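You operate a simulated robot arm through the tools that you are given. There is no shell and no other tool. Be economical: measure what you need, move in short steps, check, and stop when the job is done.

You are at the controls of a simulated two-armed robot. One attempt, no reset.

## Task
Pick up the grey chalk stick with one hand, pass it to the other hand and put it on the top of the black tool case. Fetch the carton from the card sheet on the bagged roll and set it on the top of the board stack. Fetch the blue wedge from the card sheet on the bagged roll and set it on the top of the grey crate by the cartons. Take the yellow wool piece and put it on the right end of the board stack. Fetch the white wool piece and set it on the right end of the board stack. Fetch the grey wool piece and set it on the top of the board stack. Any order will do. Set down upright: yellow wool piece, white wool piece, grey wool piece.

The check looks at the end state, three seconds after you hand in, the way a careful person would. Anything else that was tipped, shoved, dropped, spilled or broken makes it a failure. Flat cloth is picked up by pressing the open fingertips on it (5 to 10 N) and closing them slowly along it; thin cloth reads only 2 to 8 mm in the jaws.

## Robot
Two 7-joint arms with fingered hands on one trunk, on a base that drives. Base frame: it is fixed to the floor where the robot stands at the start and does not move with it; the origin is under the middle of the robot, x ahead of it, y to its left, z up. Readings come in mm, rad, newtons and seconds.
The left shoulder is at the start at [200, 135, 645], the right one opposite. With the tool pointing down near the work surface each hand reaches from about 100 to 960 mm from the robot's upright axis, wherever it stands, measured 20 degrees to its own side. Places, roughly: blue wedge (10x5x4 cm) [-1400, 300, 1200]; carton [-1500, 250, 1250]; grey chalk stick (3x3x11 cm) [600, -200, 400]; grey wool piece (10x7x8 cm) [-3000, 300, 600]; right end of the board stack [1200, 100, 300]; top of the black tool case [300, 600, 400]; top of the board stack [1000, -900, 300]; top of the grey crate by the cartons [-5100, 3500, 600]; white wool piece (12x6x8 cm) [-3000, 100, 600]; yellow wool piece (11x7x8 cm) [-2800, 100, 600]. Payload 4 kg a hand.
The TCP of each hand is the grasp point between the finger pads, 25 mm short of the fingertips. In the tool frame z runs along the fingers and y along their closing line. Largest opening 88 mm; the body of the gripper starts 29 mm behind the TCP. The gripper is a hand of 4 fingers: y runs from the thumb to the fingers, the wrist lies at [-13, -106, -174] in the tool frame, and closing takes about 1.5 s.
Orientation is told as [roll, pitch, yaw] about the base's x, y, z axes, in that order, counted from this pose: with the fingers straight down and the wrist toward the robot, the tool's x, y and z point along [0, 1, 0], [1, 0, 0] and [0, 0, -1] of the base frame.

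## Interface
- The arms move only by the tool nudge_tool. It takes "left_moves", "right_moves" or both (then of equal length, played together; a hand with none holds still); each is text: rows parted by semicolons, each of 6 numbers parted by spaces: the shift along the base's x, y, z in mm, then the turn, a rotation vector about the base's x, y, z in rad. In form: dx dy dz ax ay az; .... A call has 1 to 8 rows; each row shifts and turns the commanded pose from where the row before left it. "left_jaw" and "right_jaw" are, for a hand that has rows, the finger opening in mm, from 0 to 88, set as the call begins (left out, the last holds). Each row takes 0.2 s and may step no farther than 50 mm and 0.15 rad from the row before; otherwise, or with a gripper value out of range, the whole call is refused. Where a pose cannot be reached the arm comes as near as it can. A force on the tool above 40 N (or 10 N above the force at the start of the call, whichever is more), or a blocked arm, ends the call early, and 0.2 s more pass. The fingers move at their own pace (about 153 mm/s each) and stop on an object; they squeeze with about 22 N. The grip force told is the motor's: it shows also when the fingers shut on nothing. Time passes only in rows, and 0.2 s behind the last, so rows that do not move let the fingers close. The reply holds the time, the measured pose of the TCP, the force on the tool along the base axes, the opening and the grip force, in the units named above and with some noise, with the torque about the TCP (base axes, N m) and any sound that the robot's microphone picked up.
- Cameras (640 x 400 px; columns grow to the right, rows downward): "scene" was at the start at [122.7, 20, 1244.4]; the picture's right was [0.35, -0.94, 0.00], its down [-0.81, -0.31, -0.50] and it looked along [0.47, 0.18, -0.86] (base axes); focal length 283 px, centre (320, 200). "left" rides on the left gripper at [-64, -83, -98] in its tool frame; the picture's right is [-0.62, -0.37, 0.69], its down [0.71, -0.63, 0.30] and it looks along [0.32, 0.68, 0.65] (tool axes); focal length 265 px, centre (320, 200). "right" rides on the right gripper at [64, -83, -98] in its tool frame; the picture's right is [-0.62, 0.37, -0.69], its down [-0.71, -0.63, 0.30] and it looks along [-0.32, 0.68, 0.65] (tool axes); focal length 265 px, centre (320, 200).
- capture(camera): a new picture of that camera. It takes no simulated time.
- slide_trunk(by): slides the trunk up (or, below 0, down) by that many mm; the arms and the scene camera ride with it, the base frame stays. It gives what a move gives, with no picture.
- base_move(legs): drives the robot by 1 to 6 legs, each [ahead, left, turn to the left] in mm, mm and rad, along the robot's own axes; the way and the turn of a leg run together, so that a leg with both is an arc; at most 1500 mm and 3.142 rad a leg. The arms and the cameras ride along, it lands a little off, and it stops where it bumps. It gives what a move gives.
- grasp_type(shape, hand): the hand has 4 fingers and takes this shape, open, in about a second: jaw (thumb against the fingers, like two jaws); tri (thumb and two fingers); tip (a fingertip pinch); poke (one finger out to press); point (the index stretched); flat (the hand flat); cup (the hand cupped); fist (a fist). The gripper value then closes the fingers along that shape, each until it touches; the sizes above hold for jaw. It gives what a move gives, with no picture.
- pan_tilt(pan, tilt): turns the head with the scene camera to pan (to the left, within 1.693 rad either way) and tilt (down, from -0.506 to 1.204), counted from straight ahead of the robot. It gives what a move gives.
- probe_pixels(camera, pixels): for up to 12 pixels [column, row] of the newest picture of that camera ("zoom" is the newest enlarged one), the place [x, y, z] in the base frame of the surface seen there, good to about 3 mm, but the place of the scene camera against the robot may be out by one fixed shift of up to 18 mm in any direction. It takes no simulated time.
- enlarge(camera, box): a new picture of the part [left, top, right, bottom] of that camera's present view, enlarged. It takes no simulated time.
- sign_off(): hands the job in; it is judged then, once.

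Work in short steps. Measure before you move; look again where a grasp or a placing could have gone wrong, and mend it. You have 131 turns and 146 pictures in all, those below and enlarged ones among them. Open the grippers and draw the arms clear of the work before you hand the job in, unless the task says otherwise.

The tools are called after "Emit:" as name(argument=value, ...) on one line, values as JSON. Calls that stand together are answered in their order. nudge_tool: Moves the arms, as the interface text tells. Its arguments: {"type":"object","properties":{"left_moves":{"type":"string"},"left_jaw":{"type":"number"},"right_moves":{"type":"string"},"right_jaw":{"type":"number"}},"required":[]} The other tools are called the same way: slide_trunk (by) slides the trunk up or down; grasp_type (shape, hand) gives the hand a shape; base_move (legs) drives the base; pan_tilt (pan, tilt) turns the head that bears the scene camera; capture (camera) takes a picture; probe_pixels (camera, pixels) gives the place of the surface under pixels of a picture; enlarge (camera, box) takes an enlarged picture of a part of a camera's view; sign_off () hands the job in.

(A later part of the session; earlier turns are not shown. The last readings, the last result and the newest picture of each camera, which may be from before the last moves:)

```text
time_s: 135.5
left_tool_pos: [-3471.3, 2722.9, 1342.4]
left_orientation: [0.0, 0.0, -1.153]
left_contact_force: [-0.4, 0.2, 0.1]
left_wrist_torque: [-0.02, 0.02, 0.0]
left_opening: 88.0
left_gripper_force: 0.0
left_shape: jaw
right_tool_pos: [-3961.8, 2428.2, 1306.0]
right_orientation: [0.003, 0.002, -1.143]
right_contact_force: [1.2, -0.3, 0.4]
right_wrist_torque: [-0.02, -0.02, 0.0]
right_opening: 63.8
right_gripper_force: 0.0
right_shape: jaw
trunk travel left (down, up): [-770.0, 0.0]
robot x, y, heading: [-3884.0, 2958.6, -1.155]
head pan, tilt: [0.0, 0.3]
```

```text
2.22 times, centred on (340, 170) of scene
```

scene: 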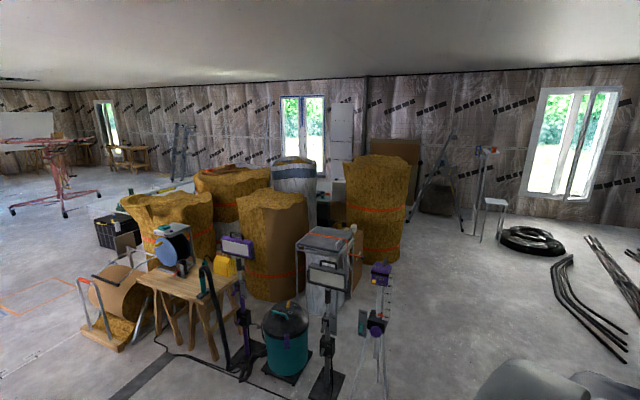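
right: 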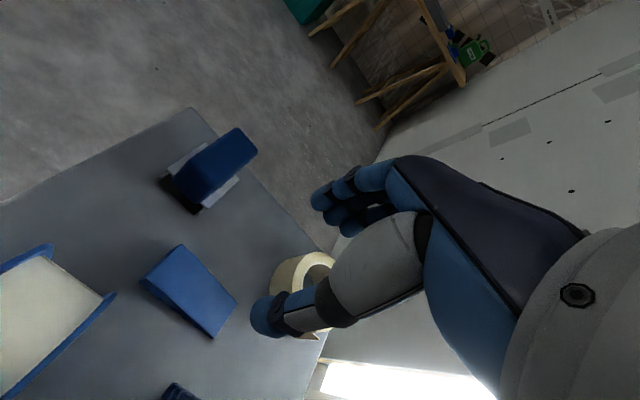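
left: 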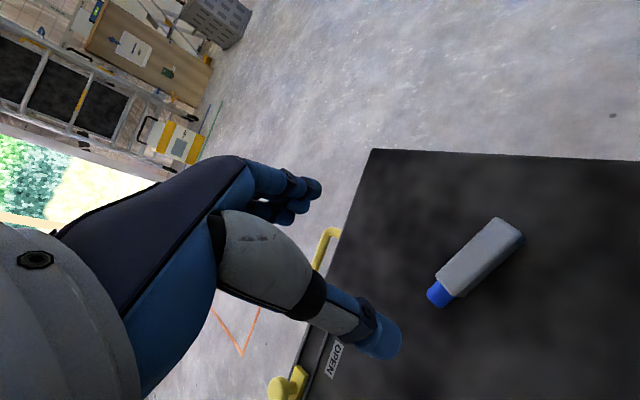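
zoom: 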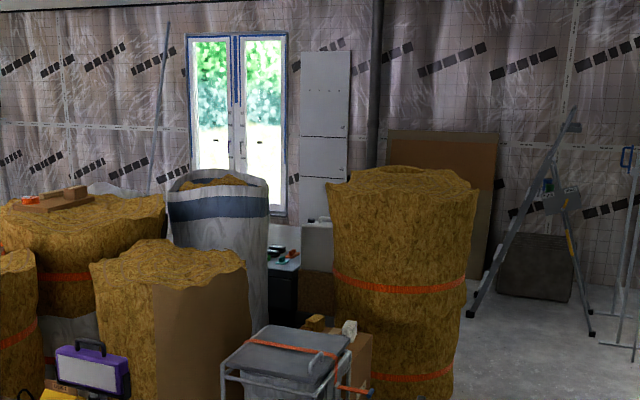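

Yellow and white blocks show at zoom (315,322) and (350,328), on something brown behind a grey tool trolley. I zoom in more and probe.

Emit:
enlarge(camera="scene", box=[280, 205, 400, 280])

Emit:
probe_pixels(camera="scene", pixels=[[337, 225], [353, 228], [325, 240], [305, 232], [350, 240], [358, 250], [345, 222], [400, 265]])

Emit:
probe_pixels(camera="zoom", pixels=[[300, 110], [390, 125], [430, 170], [440, 300], [250, 180], [400, 150]])

```text
5.33 times, centred on (340, 242) of scene
```

zoom: 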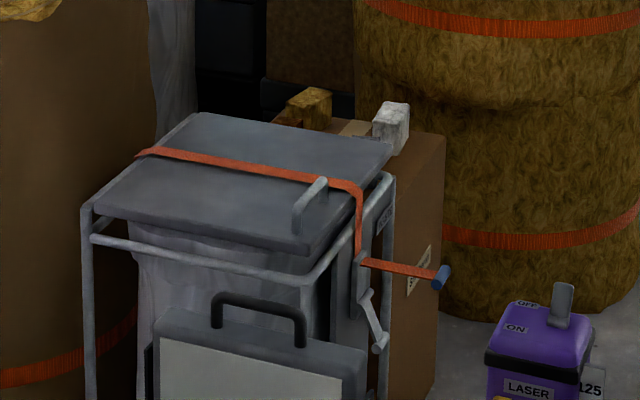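

```text
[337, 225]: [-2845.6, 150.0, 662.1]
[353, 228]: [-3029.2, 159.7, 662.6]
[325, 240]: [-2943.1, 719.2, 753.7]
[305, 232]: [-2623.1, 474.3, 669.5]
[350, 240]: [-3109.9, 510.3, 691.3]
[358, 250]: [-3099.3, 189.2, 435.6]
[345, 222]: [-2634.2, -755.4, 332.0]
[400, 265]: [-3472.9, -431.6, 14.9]
```

```text
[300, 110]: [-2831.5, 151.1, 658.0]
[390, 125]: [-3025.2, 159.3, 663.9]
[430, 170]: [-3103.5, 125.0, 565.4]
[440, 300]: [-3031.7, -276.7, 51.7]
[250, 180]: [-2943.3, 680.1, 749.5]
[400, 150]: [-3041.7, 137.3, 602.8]
```

The wools sit on a carton box top (z≈590) behind the trolley; access is from the -x side. I drive round at x≈-4250 past the tripod and face +x at y≈200.

Emit:
base_move(legs=[[0, 0, -0.416], [0, -380, 0], [1400, 0, 0], [1360, 0, 0], [0, 0, 1.571], [300, 0, 0]])

Emit:
pan_tilt(pan=0.0, tilt=0.6)

Emit:
capture(camera="scene")

Emit:
probe_pixels(camera="scene", pixels=[[320, 250], [320, 200], [250, 220], [400, 220], [320, 320], [200, 250], [450, 250], [280, 200]])

```text
time_s: 157.7
left_tool_pos: [-3575.7, 490.4, 1342.6]
left_orientation: [0.0, 0.0, 0.029]
left_contact_force: [-0.3, -0.4, 0.8]
left_wrist_torque: [-0.03, 0.0, 0.0]
left_opening: 87.7
left_gripper_force: 0.0
left_shape: jaw
right_tool_pos: [-3489.6, -77.4, 1306.1]
right_orientation: [0.002, 0.002, 0.04]
right_contact_force: [0.3, -0.8, -0.4]
right_wrist_torque: [0.02, 0.01, -0.03]
right_opening: 63.7
right_gripper_force: 0.2
right_shape: jaw
trunk travel left (down, up): [-770.0, 0.0]
robot x, y, heading: [-3948.8, 195.3, 0.023]
head pan, tilt: [0.0, 0.3]
```

```text
time_s: 158.5
left_tool_pos: [-3575.0, 490.4, 1342.4]
left_orientation: [0.001, 0.002, 0.027]
left_contact_force: [-0.7, 0.0, 0.0]
left_wrist_torque: [0.01, 0.02, 0.03]
left_opening: 87.6
left_gripper_force: 0.0
left_shape: jaw
right_tool_pos: [-3490.3, -77.3, 1306.2]
right_orientation: [0.003, 0.001, 0.039]
right_contact_force: [0.0, 0.3, 0.5]
right_wrist_torque: [0.01, -0.02, 0.0]
right_opening: 63.8
right_gripper_force: 0.1
right_shape: jaw
trunk travel left (down, up): [-770.0, 0.0]
robot x, y, heading: [-3949.7, 192.4, 0.02]
head pan, tilt: [0.0, 0.6]
```

```text
91 pictures are left
```

scene: 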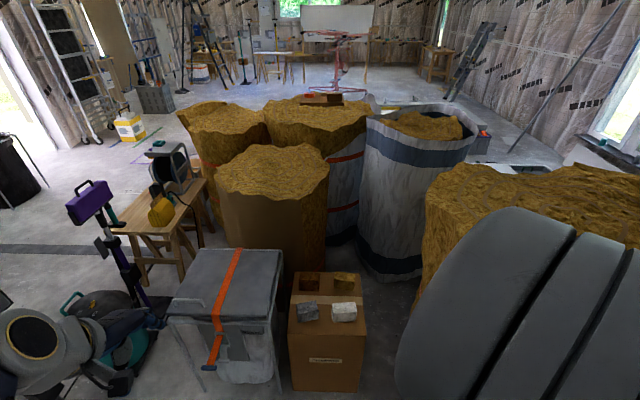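

```text
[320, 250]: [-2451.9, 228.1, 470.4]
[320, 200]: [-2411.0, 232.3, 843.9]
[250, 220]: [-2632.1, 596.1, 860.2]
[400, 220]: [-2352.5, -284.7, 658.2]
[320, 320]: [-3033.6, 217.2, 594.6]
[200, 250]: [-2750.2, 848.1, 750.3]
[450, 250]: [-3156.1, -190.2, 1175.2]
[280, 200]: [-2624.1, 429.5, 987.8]
```

Four pieces sit on the box: brown (308,282), yellow (344,280), grey (307,312), white (343,311). I lower the trunk 300, move 300 mm closer, and look.

Emit:
base_move(legs=[[250, 0, -0.02]])

Emit:
slide_trunk(by=-330)

Emit:
pan_tilt(pan=0.0, tilt=0.85)

Emit:
capture(camera="scene")

Emit:
enlarge(camera="scene", box=[250, 60, 450, 185])

```text
time_s: 160.3
left_tool_pos: [-3316.4, 485.5, 1342.5]
left_orientation: [-0.001, 0.0, 0.007]
left_contact_force: [0.1, 0.0, -0.4]
left_wrist_torque: [-0.03, 0.0, 0.0]
left_opening: 87.6
left_gripper_force: 0.0
left_shape: jaw
right_tool_pos: [-3242.4, -82.1, 1306.0]
right_orientation: [0.004, 0.002, 0.018]
right_contact_force: [-0.5, -0.3, 0.2]
right_wrist_torque: [-0.02, 0.01, 0.01]
right_opening: 63.8
right_gripper_force: 0.0
right_shape: jaw
trunk travel left (down, up): [-770.0, 0.0]
robot x, y, heading: [-3696.2, 201.2, 0.001]
head pan, tilt: [0.0, 0.6]
```

```text
time_s: 163.5
left_tool_pos: [-3316.2, 486.6, 1012.8]
left_orientation: [0.0, 0.001, 0.007]
left_contact_force: [-0.2, -0.5, 0.3]
left_wrist_torque: [0.03, 0.03, 0.0]
left_opening: 87.5
left_gripper_force: 0.1
left_shape: jaw
right_tool_pos: [-3241.9, -83.2, 976.2]
right_orientation: [0.002, 0.0, 0.018]
right_contact_force: [-0.7, 0.5, -0.2]
right_wrist_torque: [0.01, 0.01, -0.03]
right_opening: 63.7
right_gripper_force: 0.1
right_shape: jaw
trunk travel left (down, up): [-440.0, 330.0]
robot x, y, heading: [-3694.1, 198.5, 0.004]
head pan, tilt: [0.0, 0.6]
```

```text
time_s: 164.3
left_tool_pos: [-3316.9, 486.0, 1012.2]
left_orientation: [-0.001, -0.001, 0.009]
left_contact_force: [0.8, -0.1, 0.1]
left_wrist_torque: [0.02, -0.01, -0.02]
left_opening: 87.9
left_gripper_force: 0.0
left_shape: jaw
right_tool_pos: [-3243.5, -82.6, 975.7]
right_orientation: [0.002, 0.002, 0.019]
right_contact_force: [0.5, 0.8, -0.1]
right_wrist_torque: [0.0, -0.02, 0.04]
right_opening: 63.6
right_gripper_force: 0.0
right_shape: jaw
trunk travel left (down, up): [-440.0, 330.0]
robot x, y, heading: [-3697.9, 198.8, 0.007]
head pan, tilt: [0.0, 0.85]
```

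```text
90 pictures are left
```

scene: 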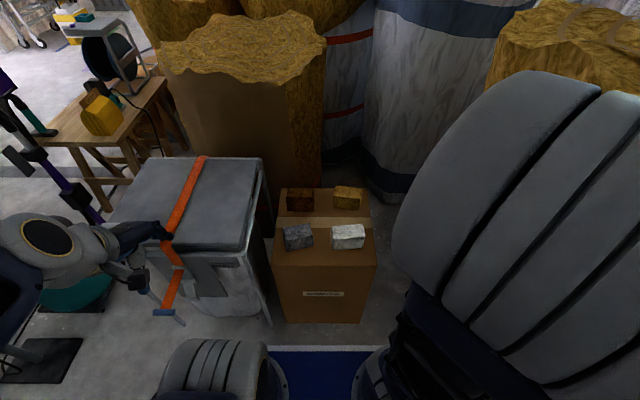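

```text
3.20 times, centred on (350, 122) of scene
```

zoom: 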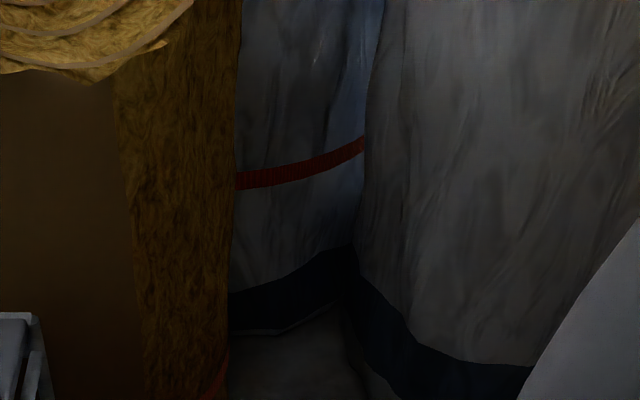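

I zoom on the box top and probe each piece.

Emit:
enlarge(camera="scene", box=[262, 175, 386, 255])

Emit:
probe_pixels(camera="scene", pixels=[[347, 193], [336, 193], [358, 193], [348, 232], [336, 231], [361, 232], [297, 233], [288, 232], [310, 233], [320, 215], [276, 255], [372, 255]])

```text
5.00 times, centred on (324, 215) of scene
```

zoom: 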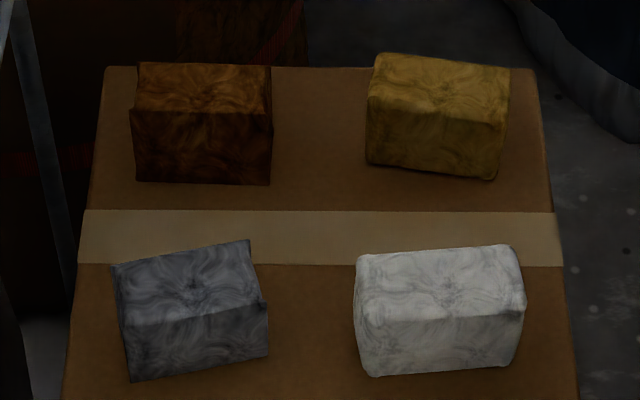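

```text
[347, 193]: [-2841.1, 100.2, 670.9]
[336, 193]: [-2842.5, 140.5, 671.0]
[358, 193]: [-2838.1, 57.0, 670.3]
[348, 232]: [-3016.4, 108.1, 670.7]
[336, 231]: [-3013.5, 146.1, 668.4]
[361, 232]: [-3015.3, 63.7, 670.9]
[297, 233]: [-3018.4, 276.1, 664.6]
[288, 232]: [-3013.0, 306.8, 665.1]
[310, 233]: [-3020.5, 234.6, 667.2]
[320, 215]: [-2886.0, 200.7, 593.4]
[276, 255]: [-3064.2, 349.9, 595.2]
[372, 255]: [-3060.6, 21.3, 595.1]
```

Tops are ~z 660, box top ~583. White at (-3015,105), grey at (-3017,271), both well placed for right and left hand. I drive 100 mm closer and bring both hands above them.

Emit:
base_move(legs=[[100, 0, 0]])

Emit:
nudge_tool(right_moves="16 23.5 -22 0 0 0;16 23.5 -22 0 0 0;16 23.5 -22 0 0 0;16 23.5 -22 0 0 0;16 23.5 -22 0 0 0;16 23.5 -22 0 0 0;16 23.5 -22 0 0 0;16 23.5 -22 0 0 0", right_jaw=88, left_moves="24.9 -26.9 -26.5 0 0 0;24.9 -26.9 -26.5 0 0 0;24.9 -26.9 -26.5 0 0 0;24.9 -26.9 -26.5 0 0 0;24.9 -26.9 -26.5 0 0 0;24.9 -26.9 -26.5 0 0 0;24.9 -26.9 -26.5 0 0 0;24.9 -26.9 -26.5 0 0 0", left_jaw=88)

Emit:
capture(camera="right")

Emit:
capture(camera="left")

```text
time_s: 165.5
left_tool_pos: [-3216.0, 487.0, 1012.4]
left_orientation: [0.0, 0.0, 0.008]
left_contact_force: [0.1, 1.4, 0.1]
left_wrist_torque: [0.01, 0.01, 0.01]
left_opening: 87.6
left_gripper_force: 0.1
left_shape: jaw
right_tool_pos: [-3141.3, -80.7, 976.1]
right_orientation: [0.002, 0.002, 0.019]
right_contact_force: [-0.7, 0.8, -0.7]
right_wrist_torque: [-0.02, -0.02, 0.02]
right_opening: 63.6
right_gripper_force: 0.0
right_shape: jaw
trunk travel left (down, up): [-440.0, 330.0]
robot x, y, heading: [-3597.0, 201.8, 0.003]
head pan, tilt: [0.0, 0.85]
```

```text
time_s: 167.3
left_tool_pos: [-2980.7, 307.3, 846.5]
left_orientation: [0.001, 0.003, 0.013]
left_contact_force: [0.7, -0.4, -0.4]
left_wrist_torque: [0.0, -0.04, 0.02]
left_opening: 88.1
left_gripper_force: 0.1
left_shape: jaw
left hand out of reach, approached as far as the arm can: row 1, 2, 3, 4
right_tool_pos: [-2989.1, 93.2, 815.3]
right_orientation: [0.0, 0.002, 0.016]
right_contact_force: [0.5, 0.6, -1.0]
right_wrist_torque: [-0.04, 0.0, -0.06]
right_opening: 87.8
right_gripper_force: 0.1
right_shape: jaw
right hand out of reach, approached as far as the arm can: row 1, 2, 3, 4
trunk travel left (down, up): [-440.0, 330.0]
robot x, y, heading: [-3596.9, 201.3, 0.007]
head pan, tilt: [0.0, 0.85]
```

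```text
87 pictures are left
```

right: 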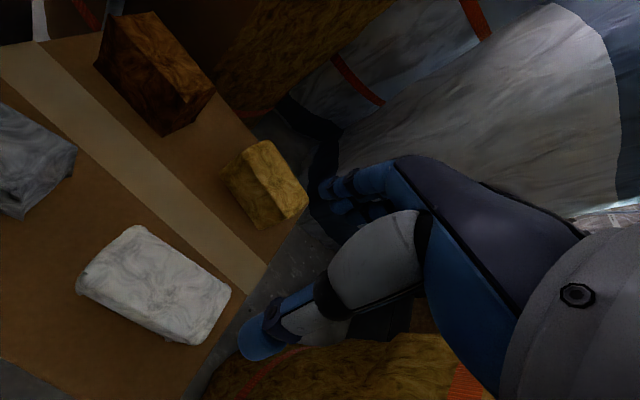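

```text
86 pictures are left
```

left: 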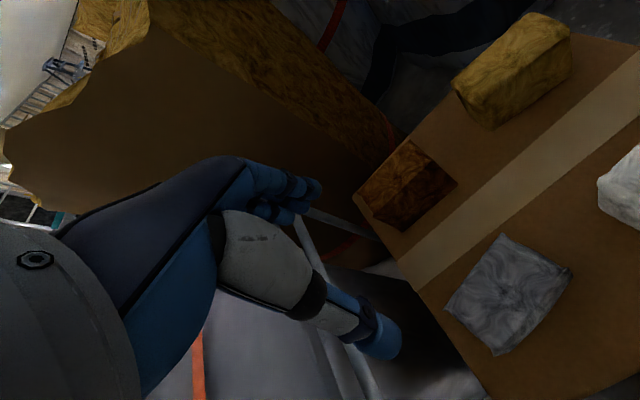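

I probe the white outline in the right view and the grey one in the left view.

Emit:
probe_pixels(camera="right", pixels=[[125, 235], [85, 275], [225, 290], [195, 335], [155, 285], [60, 320], [110, 350], [205, 350]])

Emit:
probe_pixels(camera="left", pixels=[[500, 240], [565, 270], [450, 305], [498, 350], [510, 290], [480, 240], [570, 300], [540, 330]])

```text
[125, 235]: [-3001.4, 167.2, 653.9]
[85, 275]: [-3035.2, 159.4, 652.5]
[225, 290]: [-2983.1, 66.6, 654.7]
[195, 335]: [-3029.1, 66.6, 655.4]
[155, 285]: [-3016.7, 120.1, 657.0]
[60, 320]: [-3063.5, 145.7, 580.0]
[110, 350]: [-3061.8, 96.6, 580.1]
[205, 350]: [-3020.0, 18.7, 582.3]
```

```text
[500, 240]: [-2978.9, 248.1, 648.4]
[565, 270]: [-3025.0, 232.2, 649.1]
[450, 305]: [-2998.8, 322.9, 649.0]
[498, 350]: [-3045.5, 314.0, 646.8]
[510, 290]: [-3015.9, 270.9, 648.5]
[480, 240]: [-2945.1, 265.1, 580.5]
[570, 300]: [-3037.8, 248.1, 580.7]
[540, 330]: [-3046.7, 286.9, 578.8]
```

White: centre (-3012,115), yaw≈0.12; grey: centre (-3012,279), yaw≈0.28. Box top 580. I align both and descend to about z 715.

Emit:
nudge_tool(right_moves="-11 11 0 0 0 0.06;-12 11 0 0 0 0.05;0 0 -30 0 0 0;0 0 -35 0 0 0;0 0 -35 0 0 0;0 0 0 0 0 0", left_moves="-15 -14 0 0 0 0.13;-16 -14 0 0 0 0.13;0 0 -45 0 0 0;0 0 -45 0 0 0;0 0 -40 0 0 0;0 0 0 0 0 0")

Emit:
capture(camera="right")

Emit:
capture(camera="left")

```text
time_s: 168.7
left_tool_pos: [-3017.3, 330.6, 742.7]
left_orientation: [-0.001, 0.002, 0.269]
left_contact_force: [0.3, -0.4, -0.7]
left_wrist_torque: [-0.01, 0.01, 0.03]
left_opening: 87.8
left_gripper_force: 0.0
left_shape: jaw
left hand out of reach, approached as far as the arm can: row 1, 2, 3, 4, 5
right_tool_pos: [-3013.6, 113.1, 716.2]
right_orientation: [0.002, 0.001, 0.126]
right_contact_force: [-0.3, 0.3, -0.2]
right_wrist_torque: [0.04, 0.0, 0.01]
right_opening: 87.8
right_gripper_force: 0.0
right_shape: jaw
trunk travel left (down, up): [-440.0, 330.0]
robot x, y, heading: [-3594.0, 203.0, 0.004]
head pan, tilt: [0.0, 0.85]
```

```text
85 pictures are left
```

right: 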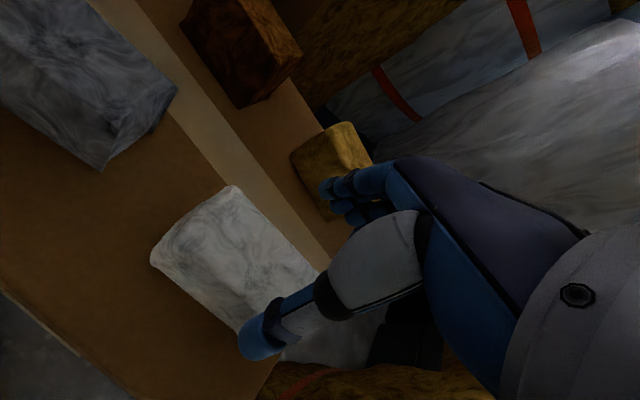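

```text
84 pictures are left
```

left: 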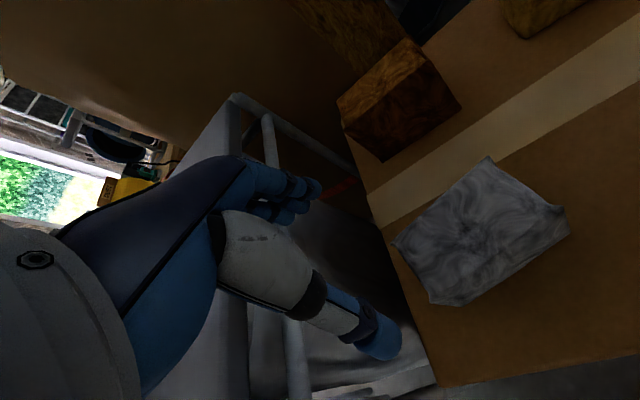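

The left stalled short (330), likely hindered by the right arm. I finish the right first: descend to 632 and close on the white piece.

Emit:
nudge_tool(right_moves="0 2 -40 0 0 0;0 0 -25 0 0 0;0 0 -19 0 0 0;0 0 0 0 0 0")

Emit:
nudge_tool(right_moves="0 0 0 0 0 0;0 0 0 0 0 0;0 0 0 0 0 0;0 0 0 0 0 0;0 0 0 0 0 0;0 0 0 0 0 0;0 0 0 0 0 0", right_jaw=25)

Emit:
capture(camera="right")

```text
time_s: 169.7
left_tool_pos: [-3024.6, 338.5, 731.6]
left_orientation: [0.022, 0.022, 0.281]
left_contact_force: [-0.2, -0.4, -0.1]
left_wrist_torque: [-0.01, 0.03, -0.01]
left_opening: 88.1
left_gripper_force: 0.1
left_shape: jaw
right_tool_pos: [-3006.1, 116.0, 639.1]
right_orientation: [0.011, -0.02, 0.118]
right_contact_force: [0.1, 0.4, 0.5]
right_wrist_torque: [0.03, -0.01, 0.0]
right_opening: 87.8
right_gripper_force: 0.0
right_shape: jaw
trunk travel left (down, up): [-440.0, 330.0]
robot x, y, heading: [-3594.0, 202.0, 0.004]
head pan, tilt: [0.0, 0.85]
```

```text
time_s: 171.3
left_tool_pos: [-3023.5, 339.7, 733.4]
left_orientation: [0.021, 0.021, 0.281]
left_contact_force: [0.1, -0.3, 0.2]
left_wrist_torque: [0.01, 0.04, -0.02]
left_opening: 87.8
left_gripper_force: 0.0
left_shape: jaw
right_tool_pos: [-3005.3, 114.7, 638.6]
right_orientation: [0.007, -0.019, 0.12]
right_contact_force: [0.6, 1.3, 0.9]
right_wrist_torque: [-0.02, -0.03, 0.01]
right_opening: 54.1
right_gripper_force: 21.8
right_shape: jaw
trunk travel left (down, up): [-440.0, 330.0]
robot x, y, heading: [-3595.1, 204.7, 0.006]
head pan, tilt: [0.0, 0.85]
```

```text
83 pictures are left
```

right: 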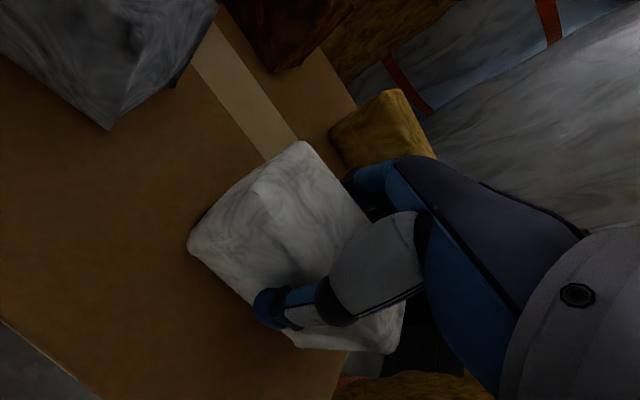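

White is gripped at 54 mm. The arms seem to crowd each other, so I lift the right and move it off to the right.

Emit:
nudge_tool(right_moves="0 0 15 0 0 0;0 0 30 0 0 0;0 -10 40 0 0 0;0 -25 40 0 0 0;-10 -40 20 0 0 0;-10 -45 10 0 0 0;-10 -45 0 0 0 0;-10 -45 0 0 0 0")

Emit:
capture(camera="right")

Emit:
capture(camera="left")

Emit:
capture(camera="scene")

```text
time_s: 173.1
left_tool_pos: [-3017.9, 330.6, 742.1]
left_orientation: [-0.002, 0.001, 0.269]
left_contact_force: [-0.1, 0.7, -0.1]
left_wrist_torque: [-0.01, 0.01, 0.01]
left_opening: 87.9
left_gripper_force: 0.0
left_shape: jaw
right_tool_pos: [-3054.2, -93.2, 787.6]
right_orientation: [0.002, 0.002, 0.13]
right_contact_force: [0.3, 0.8, -0.1]
right_wrist_torque: [0.0, 0.03, 0.0]
right_opening: 54.1
right_gripper_force: 22.0
right_shape: jaw
trunk travel left (down, up): [-440.0, 330.0]
robot x, y, heading: [-3601.7, 203.7, 0.009]
head pan, tilt: [0.0, 0.85]
```

```text
82 pictures are left
```

right: 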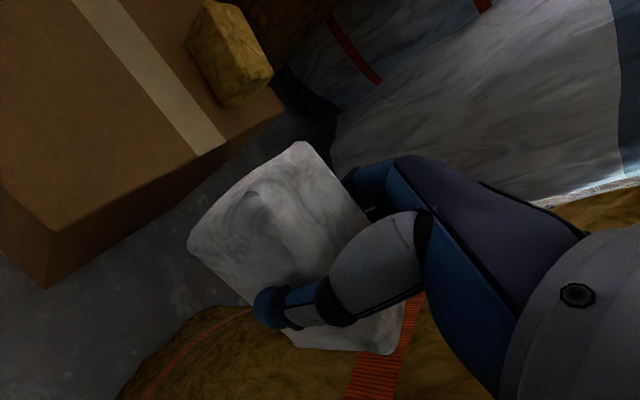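

```text
81 pictures are left
```

left: 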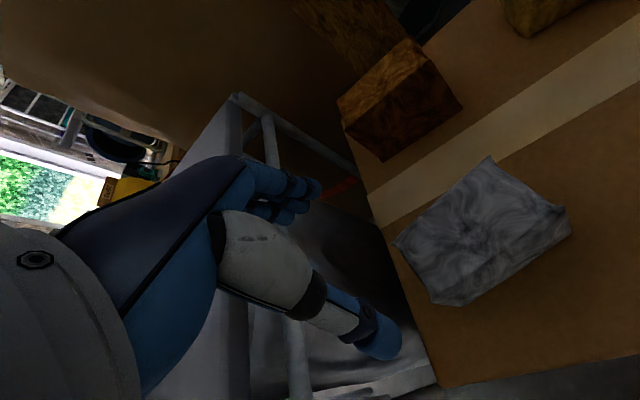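

```text
80 pictures are left
```

scene: 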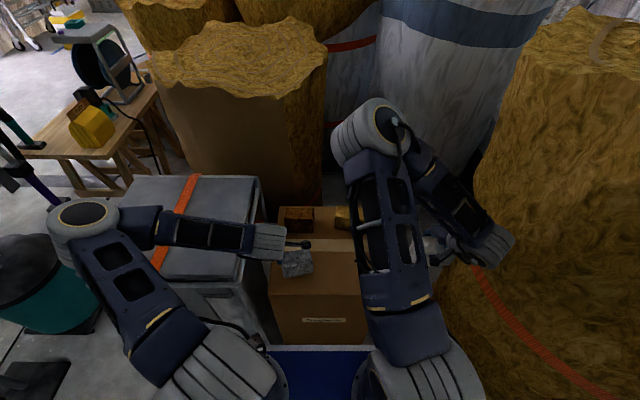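

White is carried well. Now I move the left over the grey piece: from (-3018,331,742) to (-3012,279,700).

Emit:
nudge_tool(left_moves="2 -17 0 0 0 0;2 -17 0 0 0 0;2 -17 -10 0 0 0;0 0 -30 0 0 0;0 0 0 0 0 0")

Emit:
capture(camera="left")

```text
time_s: 174.3
left_tool_pos: [-3020.4, 339.0, 722.1]
left_orientation: [-0.001, -0.001, 0.265]
left_contact_force: [0.2, -0.7, -0.9]
left_wrist_torque: [-0.02, -0.02, -0.02]
left_opening: 87.6
left_gripper_force: 0.0
left_shape: jaw
left hand out of reach, approached as far as the arm can: row 1, 2, 3, 4
right_tool_pos: [-3053.3, -95.1, 787.4]
right_orientation: [0.001, 0.001, 0.127]
right_contact_force: [-0.7, 0.3, -0.1]
right_wrist_torque: [-0.01, 0.02, -0.02]
right_opening: 53.9
right_gripper_force: 22.2
right_shape: jaw
trunk travel left (down, up): [-440.0, 330.0]
robot x, y, heading: [-3599.3, 200.3, 0.007]
head pan, tilt: [0.0, 0.85]
```

```text
79 pictures are left
```

left: 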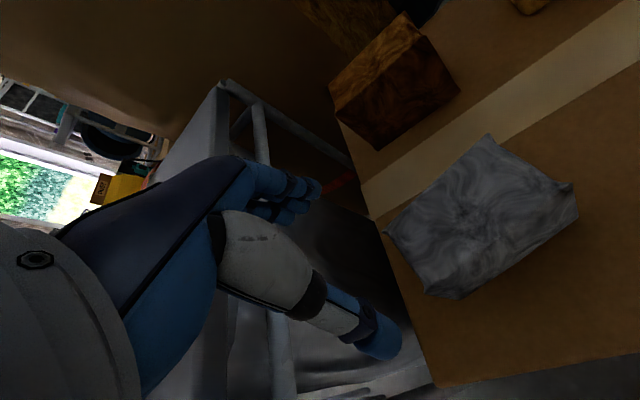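

The left arm hits a joint limit that close to its centre line. I pull the right hand in, then shift the base 130 mm to the right so that grey lies more to the left.

Emit:
nudge_tool(right_moves="-40 0 20 0 0 0;-40 5 20 0 0 0;-40 5 20 0 0 0;-40 5 0 0 0 0", left_moves="0 10 15 0 0 0;0 10 15 0 0 0;0 0 15 0 0 0;0 0 0 0 0 0")

Emit:
base_move(legs=[[0, -130, 0]])

Emit:
capture(camera="left")

Emit:
capture(camera="scene")

```text
time_s: 175.3
left_tool_pos: [-3020.7, 359.4, 765.7]
left_orientation: [-0.002, -0.002, 0.268]
left_contact_force: [0.9, 0.5, 0.1]
left_wrist_torque: [0.01, 0.0, -0.03]
left_opening: 87.9
left_gripper_force: 0.2
left_shape: jaw
right_tool_pos: [-3170.8, -140.1, 858.3]
right_orientation: [0.001, 0.003, 0.132]
right_contact_force: [0.1, -0.9, -1.0]
right_wrist_torque: [-0.01, -0.03, -0.04]
right_opening: 53.9
right_gripper_force: 22.2
right_shape: jaw
right hand out of reach, approached as far as the arm can: row 2, 3, 4
trunk travel left (down, up): [-440.0, 330.0]
robot x, y, heading: [-3595.4, 203.5, 0.006]
head pan, tilt: [0.0, 0.85]
```

```text
time_s: 176.3
left_tool_pos: [-3021.8, 293.1, 766.5]
left_orientation: [-0.001, 0.001, 0.272]
left_contact_force: [0.6, -0.5, -0.3]
left_wrist_torque: [0.0, 0.02, 0.04]
left_opening: 87.8
left_gripper_force: 0.1
left_shape: jaw
right_tool_pos: [-3172.7, -187.6, 854.9]
right_orientation: [0.042, -0.004, 0.14]
right_contact_force: [0.3, 2.2, 1.2]
right_wrist_torque: [0.06, -0.02, -0.06]
right_opening: 54.9
right_gripper_force: 22.2
right_shape: jaw
trunk travel left (down, up): [-440.0, 330.0]
robot x, y, heading: [-3597.7, 130.7, 0.01]
head pan, tilt: [0.0, 0.85]
stopped in leg 1: the robot was blocked; the commanded pose is now the measured one
```

```text
78 pictures are left
```

left: 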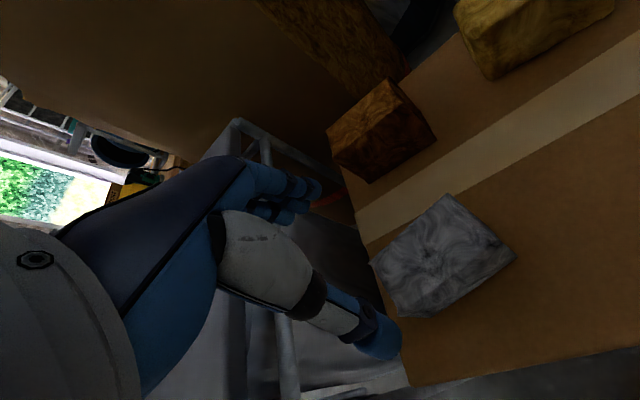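

```text
77 pictures are left
```

scene: 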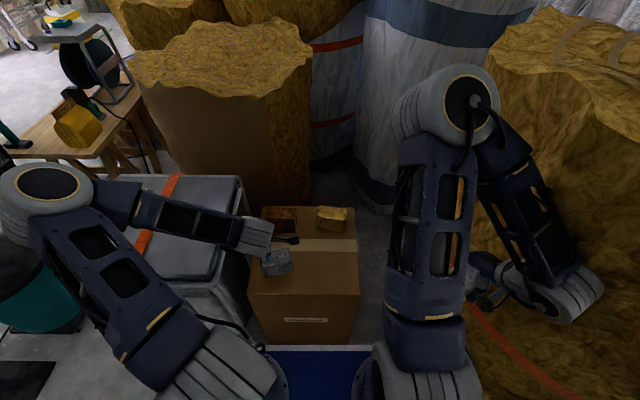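

The right arm touched the tall roll; I back off 15 mm to the left, then try the left over grey again.

Emit:
base_move(legs=[[0, 20, 0]])

Emit:
nudge_tool(left_moves="5 -16 0 0 0 0;5 -16 0 0 0 0;0 0 -30 0 0 0;0 0 -30 0 0 0;0 0 0 0 0 0")

Emit:
capture(camera="left")

```text
time_s: 177.1
left_tool_pos: [-3021.9, 311.2, 766.3]
left_orientation: [-0.001, 0.0, 0.27]
left_contact_force: [-0.6, 0.3, 0.5]
left_wrist_torque: [0.01, 0.01, 0.01]
left_opening: 88.0
left_gripper_force: 0.0
left_shape: jaw
right_tool_pos: [-3172.2, -170.2, 855.0]
right_orientation: [0.039, 0.0, 0.139]
right_contact_force: [0.9, -0.7, 0.1]
right_wrist_torque: [0.0, 0.02, 0.0]
right_opening: 55.0
right_gripper_force: 22.0
right_shape: jaw
trunk travel left (down, up): [-440.0, 330.0]
robot x, y, heading: [-3600.0, 150.4, 0.01]
head pan, tilt: [0.0, 0.85]
```

```text
time_s: 178.3
left_tool_pos: [-3012.9, 294.6, 713.6]
left_orientation: [-0.003, -0.001, 0.27]
left_contact_force: [-0.2, -0.4, 0.1]
left_wrist_torque: [0.02, 0.0, 0.0]
left_opening: 87.6
left_gripper_force: 0.1
left_shape: jaw
left hand out of reach, approached as far as the arm can: row 3, 4
right_tool_pos: [-3172.8, -170.9, 854.4]
right_orientation: [0.039, -0.001, 0.139]
right_contact_force: [-0.8, 0.5, 0.3]
right_wrist_torque: [0.01, 0.02, -0.02]
right_opening: 54.9
right_gripper_force: 22.3
right_shape: jaw
trunk travel left (down, up): [-440.0, 330.0]
robot x, y, heading: [-3596.7, 154.3, 0.008]
head pan, tilt: [0.0, 0.85]
```

```text
76 pictures are left
```

left: 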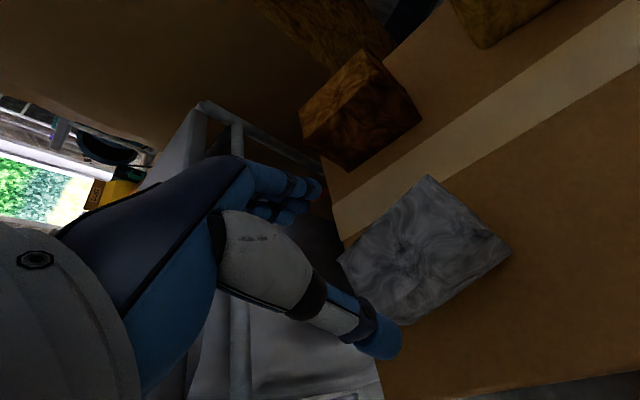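

Perhaps the limit is the shoulder height relative to the target; the start poses worked with the shoulder ~200 above. I raise the trunk 150 mm, then lower the left hand again.

Emit:
slide_trunk(by=150)

Emit:
nudge_tool(left_moves="0 0 -40 0 0 0;0 0 -40 0 0 0;0 -8 -40 0 0 0;0 -8 -20 0 0 0;0 0 0 0 0 0")

Emit:
capture(camera="left")

```text
time_s: 180.1
left_tool_pos: [-3014.5, 295.6, 863.9]
left_orientation: [-0.002, 0.0, 0.269]
left_contact_force: [-0.4, 0.1, -0.3]
left_wrist_torque: [0.01, 0.03, 0.01]
left_opening: 87.7
left_gripper_force: 0.1
left_shape: jaw
right_tool_pos: [-3172.5, -170.3, 1005.2]
right_orientation: [0.041, -0.002, 0.139]
right_contact_force: [-0.4, -0.2, 0.3]
right_wrist_torque: [-0.02, 0.01, -0.03]
right_opening: 54.7
right_gripper_force: 21.9
right_shape: jaw
trunk travel left (down, up): [-590.0, 180.0]
robot x, y, heading: [-3597.0, 151.9, 0.008]
head pan, tilt: [0.0, 0.85]
```

```text
time_s: 181.3
left_tool_pos: [-3027.9, 348.2, 771.6]
left_orientation: [-0.004, 0.001, 0.268]
left_contact_force: [-0.2, -0.4, -0.2]
left_wrist_torque: [0.01, -0.04, 0.05]
left_opening: 87.7
left_gripper_force: 0.1
left_shape: jaw
left hand out of reach, approached as far as the arm can: row 1, 2, 3, 4
right_tool_pos: [-3173.0, -170.5, 1004.3]
right_orientation: [0.041, -0.001, 0.139]
right_contact_force: [-0.6, 0.2, -0.2]
right_wrist_torque: [0.01, -0.03, 0.04]
right_opening: 55.0
right_gripper_force: 22.0
right_shape: jaw
trunk travel left (down, up): [-590.0, 180.0]
robot x, y, heading: [-3597.3, 159.2, 0.007]
head pan, tilt: [0.0, 0.85]
```

```text
75 pictures are left
```

left: 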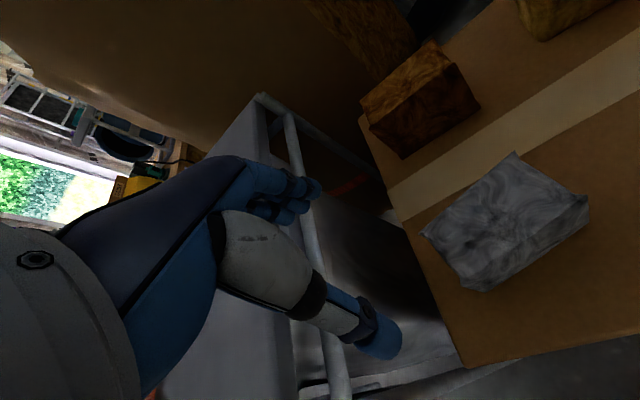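

Lower relative height is worse, so the arm is in a flared branch. I raise the left hand to the start-like pose (yaw 0, 544 ahead, 255 left) and further up to let the elbow unflare, and look.

Emit:
nudge_tool(left_moves="0 15 45 0 0 -0.05;0 15 45 0 0 -0.05;0 15 45 0 0 -0.05;0 15 45 0 0 -0.05;20 0 30 0 0 -0.05;40 0 0 0 0 -0.02;40 0 0 0 0 0;40 0 0 0 0 0")

Emit:
capture(camera="scene")

Emit:
nudge_tool(left_moves="40 -20 0 0 0 0;30 -40 0 0 0 0;0 -45 0 0 0 0;0 -45 0 0 0 0;-30 0 -30 0 0 0;-40 0 -30 0 0 0;-40 0 -30 0 0 0;-40 0 -30 0 0 0")

Emit:
capture(camera="scene")

```text
time_s: 183.1
left_tool_pos: [-2885.8, 407.1, 981.9]
left_orientation: [-0.003, 0.001, 0.002]
left_contact_force: [-0.1, 0.2, 0.3]
left_wrist_torque: [0.01, -0.03, 0.01]
left_opening: 87.9
left_gripper_force: 0.1
left_shape: jaw
right_tool_pos: [-3174.2, -170.3, 1004.7]
right_orientation: [0.041, -0.001, 0.137]
right_contact_force: [-0.4, -0.1, -0.8]
right_wrist_torque: [0.0, 0.0, 0.0]
right_opening: 54.9
right_gripper_force: 22.1
right_shape: jaw
trunk travel left (down, up): [-590.0, 180.0]
robot x, y, heading: [-3596.4, 151.9, 0.01]
head pan, tilt: [0.0, 0.85]
```

```text
74 pictures are left
```

scene: 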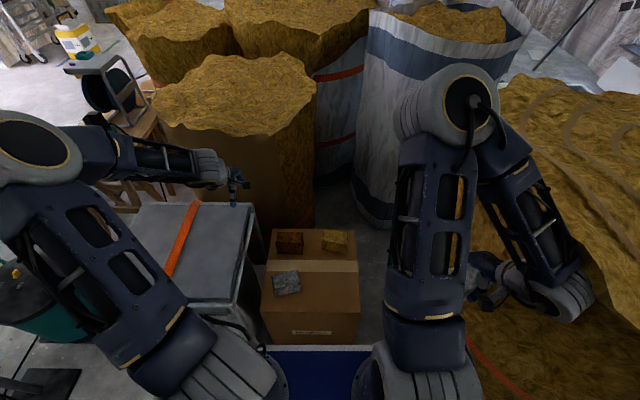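

```text
time_s: 184.9
left_tool_pos: [-2972.2, 349.7, 865.4]
left_orientation: [-0.004, 0.001, 0.0]
left_contact_force: [0.0, -0.5, 0.8]
left_wrist_torque: [0.0, -0.01, 0.0]
left_opening: 87.6
left_gripper_force: 0.0
left_shape: jaw
left hand out of reach, approached as far as the arm can: row 2, 3, 4
right_tool_pos: [-3172.1, -170.2, 1005.5]
right_orientation: [0.04, -0.002, 0.139]
right_contact_force: [0.6, 0.2, -0.1]
right_wrist_torque: [0.02, 0.04, -0.01]
right_opening: 55.0
right_gripper_force: 22.2
right_shape: jaw
trunk travel left (down, up): [-590.0, 180.0]
robot x, y, heading: [-3595.0, 155.7, 0.013]
head pan, tilt: [0.0, 0.85]
```

```text
73 pictures are left
```

scene: 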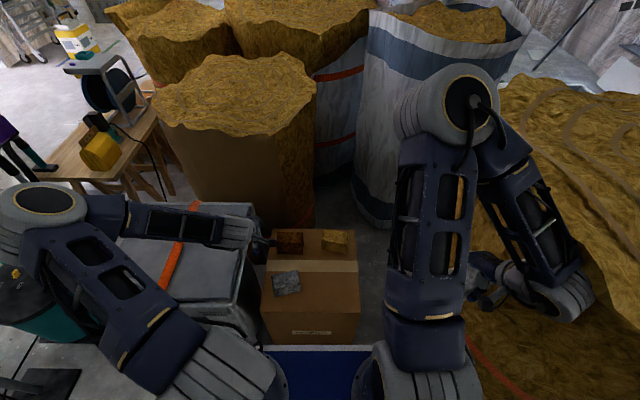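

The left elbow is flared outwards. I back up 600 mm for space and stretch the left arm far ahead to free its elbow, then look at its posture.

Emit:
base_move(legs=[[-600, 0, 0]])

Emit:
nudge_tool(left_moves="48 5 0 0 0 0;48 5 0 0 0 0;48 5 0 0 0 0;48 5 0 0 0 0;48 5 0 0 0 0;48 5 0 0 0 0;40 0 0 0 0 0;0 0 0 0 0 0")

Emit:
capture(camera="scene")

```text
time_s: 188.3
left_tool_pos: [-3576.7, 341.6, 863.9]
left_orientation: [-0.002, 0.001, -0.006]
left_contact_force: [0.1, 0.8, -0.4]
left_wrist_torque: [-0.03, -0.01, 0.03]
left_opening: 87.8
left_gripper_force: 0.1
left_shape: jaw
right_tool_pos: [-3778.8, -175.8, 1004.4]
right_orientation: [0.04, -0.003, 0.133]
right_contact_force: [-0.1, -0.5, -0.4]
right_wrist_torque: [0.04, 0.0, 0.03]
right_opening: 55.0
right_gripper_force: 21.8
right_shape: jaw
trunk travel left (down, up): [-590.0, 180.0]
robot x, y, heading: [-4204.4, 148.6, 0.001]
head pan, tilt: [0.0, 0.85]
```

```text
time_s: 190.1
left_tool_pos: [-3378.0, 439.1, 911.0]
left_orientation: [-0.003, -0.002, -0.007]
left_contact_force: [0.0, -0.3, 0.2]
left_wrist_torque: [0.02, 0.02, -0.01]
left_opening: 88.0
left_gripper_force: 0.0
left_shape: jaw
left hand out of reach, approached as far as the arm can: row 3, 4, 5, 6, 7
right_tool_pos: [-3780.0, -176.2, 1005.1]
right_orientation: [0.039, -0.003, 0.135]
right_contact_force: [-1.0, 0.0, 0.1]
right_wrist_torque: [0.02, 0.01, -0.02]
right_opening: 54.7
right_gripper_force: 21.7
right_shape: jaw
trunk travel left (down, up): [-590.0, 180.0]
robot x, y, heading: [-4203.1, 150.4, 0.006]
head pan, tilt: [0.0, 0.85]
```

```text
72 pictures are left
```

scene: 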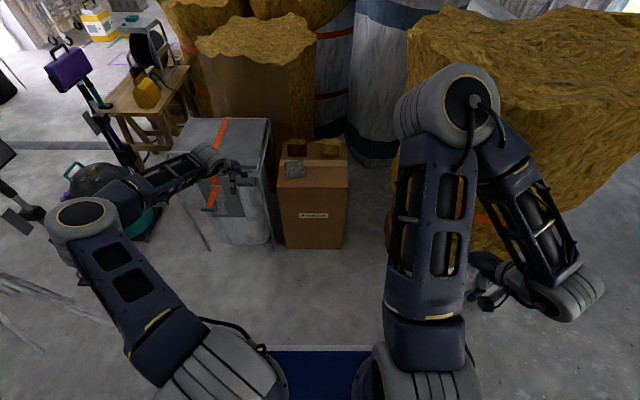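

I turn the hand with the forearm (yaw negative) while stretching, to get past the wrist limit.

Emit:
nudge_tool(left_moves="0 0 0 0 0 -0.15;10 -5 0 0 0 -0.15;20 -10 0 0 0 -0.15;30 -20 0 0 0 -0.15;35 -30 0 0 0 0;35 -30 0 0 0 0;35 -30 0 0 0 0;35 -30 0 0 0 0")

Emit:
nudge_tool(left_moves="40 0 -10 0 0 0;40 0 -10 0 0 0;30 0 -10 0 0 0.05;0 0 -30 0 0 0.1;0 0 -30 0 0 0.1;-20 0 -30 0 0 0.1;-30 0 -30 0 0 0.1;-30 0 -30 0 0 0.1")

Emit:
capture(camera="scene")

```text
time_s: 191.9
left_tool_pos: [-3430.8, 319.5, 937.6]
left_orientation: [-0.001, 0.0, -0.603]
left_contact_force: [0.2, -0.4, 0.5]
left_wrist_torque: [-0.01, -0.01, 0.0]
left_opening: 88.0
left_gripper_force: 0.0
left_shape: jaw
left hand out of reach, approached as far as the arm can: row 2, 3, 4, 5, 6, 7, 8
right_tool_pos: [-3780.2, -176.7, 1003.7]
right_orientation: [0.041, -0.002, 0.134]
right_contact_force: [-0.5, 0.1, 0.7]
right_wrist_torque: [-0.02, -0.01, 0.0]
right_opening: 54.9
right_gripper_force: 22.0
right_shape: jaw
trunk travel left (down, up): [-590.0, 180.0]
robot x, y, heading: [-4200.7, 148.2, 0.004]
head pan, tilt: [0.0, 0.85]
```

```text
time_s: 193.7
left_tool_pos: [-3517.2, 342.1, 788.6]
left_orientation: [-0.003, -0.001, -0.054]
left_contact_force: [0.6, 0.1, 0.0]
left_wrist_torque: [-0.01, -0.01, 0.02]
left_opening: 87.8
left_gripper_force: 0.0
left_shape: jaw
left hand out of reach, approached as far as the arm can: row 1, 2, 3, 4, 5, 8
right_tool_pos: [-3778.6, -176.7, 1004.8]
right_orientation: [0.04, -0.004, 0.135]
right_contact_force: [0.4, 0.1, 0.4]
right_wrist_torque: [0.01, -0.02, 0.03]
right_opening: 54.9
right_gripper_force: 21.6
right_shape: jaw
trunk travel left (down, up): [-590.0, 180.0]
robot x, y, heading: [-4202.8, 148.6, 0.008]
head pan, tilt: [0.0, 0.85]
```

```text
71 pictures are left
```

scene: 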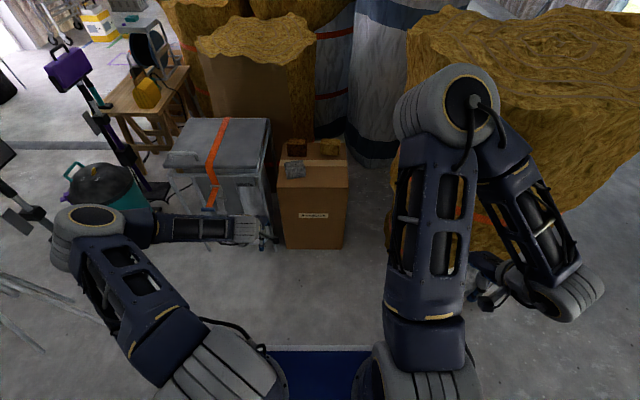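

I try undoing the history: swing the left hand out to the side with yaw 1.04 (as at the case), then retrace the original path back.

Emit:
nudge_tool(left_moves="-30 28 25 0 0 0.13;-30 28 25 0 0 0.13;-30 28 25 0 0 0.13;-30 28 25 0 0 0.13;-30 28 25 0 0 0.13;-30 28 25 0 0 0.13;-30 28 25 0 0 0.13;-30 28 25 0 0 0.13")

Emit:
nudge_tool(left_moves="-30 28 10 0 0 0.05;-30 28 10 0 0 0;-30 28 5 0 0 0;-20 20 0 0 0 0;-10 40 0 0 0 0;0 40 0 0 0 0;0 0 0 0 0 0")

Emit:
capture(camera="scene")

```text
time_s: 195.5
left_tool_pos: [-3757.9, 569.6, 991.3]
left_orientation: [-0.002, 0.0, 0.989]
left_contact_force: [0.8, 0.6, 0.0]
left_wrist_torque: [-0.01, 0.0, 0.01]
left_opening: 87.5
left_gripper_force: 0.1
left_shape: jaw
right_tool_pos: [-3777.9, -176.0, 1004.2]
right_orientation: [0.038, -0.002, 0.134]
right_contact_force: [0.2, -0.3, -0.2]
right_wrist_torque: [0.0, 0.02, -0.03]
right_opening: 54.8
right_gripper_force: 22.0
right_shape: jaw
trunk travel left (down, up): [-590.0, 180.0]
robot x, y, heading: [-4202.6, 149.1, 0.005]
head pan, tilt: [0.0, 0.85]
```

```text
time_s: 197.1
left_tool_pos: [-3877.3, 752.1, 1015.4]
left_orientation: [-0.002, 0.0, 1.032]
left_contact_force: [0.6, 0.2, 0.4]
left_wrist_torque: [0.0, 0.01, 0.0]
left_opening: 87.6
left_gripper_force: 0.1
left_shape: jaw
right_tool_pos: [-3779.3, -177.0, 1003.0]
right_orientation: [0.042, -0.002, 0.133]
right_contact_force: [-0.5, 0.0, 0.3]
right_wrist_torque: [0.01, -0.02, -0.01]
right_opening: 55.0
right_gripper_force: 22.6
right_shape: jaw
trunk travel left (down, up): [-590.0, 180.0]
robot x, y, heading: [-4199.4, 146.9, 0.005]
head pan, tilt: [0.0, 0.85]
```

```text
70 pictures are left
```

scene: 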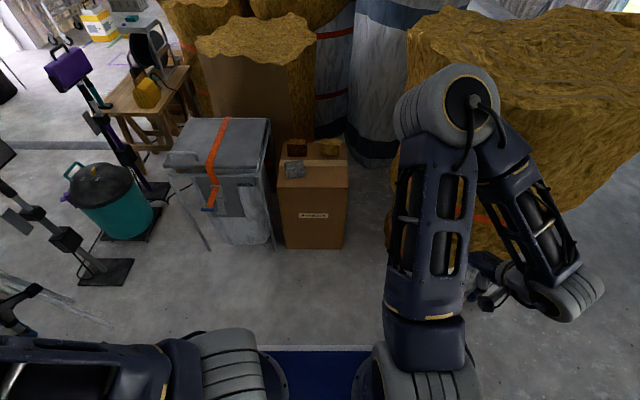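

The hand is out to the side. Before sweeping it forward in an extended arc, I check where the lamp stand and vacuum at left are.

Emit:
probe_pixels(camera="scene", pixels=[[100, 272], [25, 222], [65, 240], [5, 155], [100, 180], [15, 300], [30, 295], [60, 70]])

```text
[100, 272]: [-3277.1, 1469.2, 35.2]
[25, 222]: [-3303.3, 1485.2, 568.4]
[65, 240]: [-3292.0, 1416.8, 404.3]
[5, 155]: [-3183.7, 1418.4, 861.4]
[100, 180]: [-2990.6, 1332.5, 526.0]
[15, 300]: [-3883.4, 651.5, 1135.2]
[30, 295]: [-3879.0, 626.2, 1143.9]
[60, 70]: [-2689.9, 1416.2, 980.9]
```

All are beyond y 1300, so the sweep is clear. I extend outward and sweep the left hand forward in an arc with the yaw following.

Emit:
nudge_tool(left_moves="12 45 0 0 0 0.07;12 45 0 0 0 0.07;45 -14 0 0 0 0;43.9 -16.8 0 0 0 -0.07;42.4 -20.2 0 0 0 -0.07;40.8 -23.3 0 0 0 -0.07;39 -26.3 0 0 0 -0.07;37 -29 0 0 0 -0.07")

Emit:
nudge_tool(left_moves="34.8 -31.6 0 0 0 -0.07;32.4 -34.1 0 0 0 -0.07;29.8 -36.4 0 0 0 -0.07;27 -38.5 0 0 0 -0.07;24.2 -40.3 0 0 0 -0.07;21 -42 0 0 0 -0.07;18 -43.4 0 0 0 -0.07;14.8 -44.6 0 0 0 -0.07")

Emit:
capture(camera="scene")

```text
time_s: 198.9
left_tool_pos: [-3605.6, 710.6, 1015.4]
left_orientation: [-0.001, 0.0, 0.83]
left_contact_force: [0.7, 0.3, -0.9]
left_wrist_torque: [-0.02, -0.03, -0.05]
left_opening: 87.7
left_gripper_force: 0.1
left_shape: jaw
right_tool_pos: [-3778.8, -176.4, 1005.0]
right_orientation: [0.039, -0.002, 0.136]
right_contact_force: [-0.3, -0.5, -0.2]
right_wrist_torque: [-0.04, -0.02, -0.03]
right_opening: 55.1
right_gripper_force: 22.2
right_shape: jaw
trunk travel left (down, up): [-590.0, 180.0]
robot x, y, heading: [-4202.7, 152.8, 0.009]
head pan, tilt: [0.0, 0.85]
```

```text
time_s: 200.7
left_tool_pos: [-3404.9, 401.5, 1015.5]
left_orientation: [-0.002, 0.0, 0.268]
left_contact_force: [0.0, 0.9, -0.1]
left_wrist_torque: [0.04, -0.03, -0.02]
left_opening: 87.7
left_gripper_force: 0.0
left_shape: jaw
right_tool_pos: [-3780.4, -175.9, 1003.7]
right_orientation: [0.041, -0.001, 0.135]
right_contact_force: [-1.0, 0.0, -0.3]
right_wrist_torque: [0.04, -0.01, -0.01]
right_opening: 55.0
right_gripper_force: 21.8
right_shape: jaw
trunk travel left (down, up): [-590.0, 180.0]
robot x, y, heading: [-4204.1, 152.2, 0.005]
head pan, tilt: [0.0, 0.85]
```

```text
69 pictures are left
```

scene: 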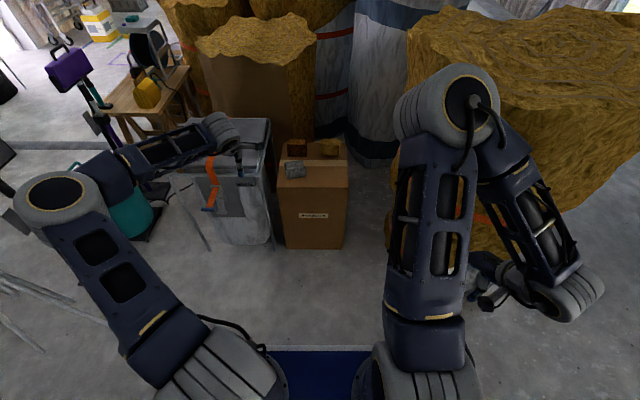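

No reach limits on that arc. I now test pulling inwards at this height and then down, in free air.

Emit:
nudge_tool(left_moves="0 -40 0 0 0 -0.05;0 -40 0 0 0 -0.05;-10 -40 0 0 0 -0.05;-10 -40 0 0 0 -0.05;-40 0 -20 0 0 0;-40 0 -20 0 0 0;-40 0 -20 0 0 0;-40 0 -20 0 0 0")

Emit:
capture(camera="scene")

```text
time_s: 202.5
left_tool_pos: [-3595.2, 335.9, 990.7]
left_orientation: [-0.001, 0.002, 0.067]
left_contact_force: [-1.0, -1.0, -0.4]
left_wrist_torque: [0.01, -0.01, 0.03]
left_opening: 87.8
left_gripper_force: 0.0
left_shape: jaw
left hand out of reach, approached as far as the arm can: row 1, 2, 3, 4
right_tool_pos: [-3779.0, -177.2, 1004.3]
right_orientation: [0.04, -0.002, 0.135]
right_contact_force: [-0.4, 0.8, -0.1]
right_wrist_torque: [0.02, -0.02, -0.02]
right_opening: 55.2
right_gripper_force: 21.7
right_shape: jaw
trunk travel left (down, up): [-590.0, 180.0]
robot x, y, heading: [-4202.9, 147.0, 0.002]
head pan, tilt: [0.0, 0.85]
```

```text
68 pictures are left
```

scene: 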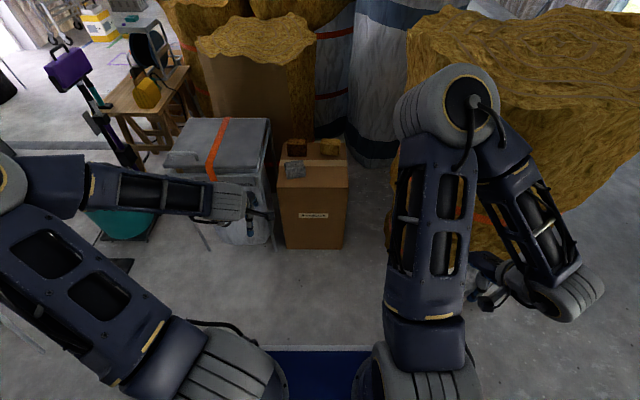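

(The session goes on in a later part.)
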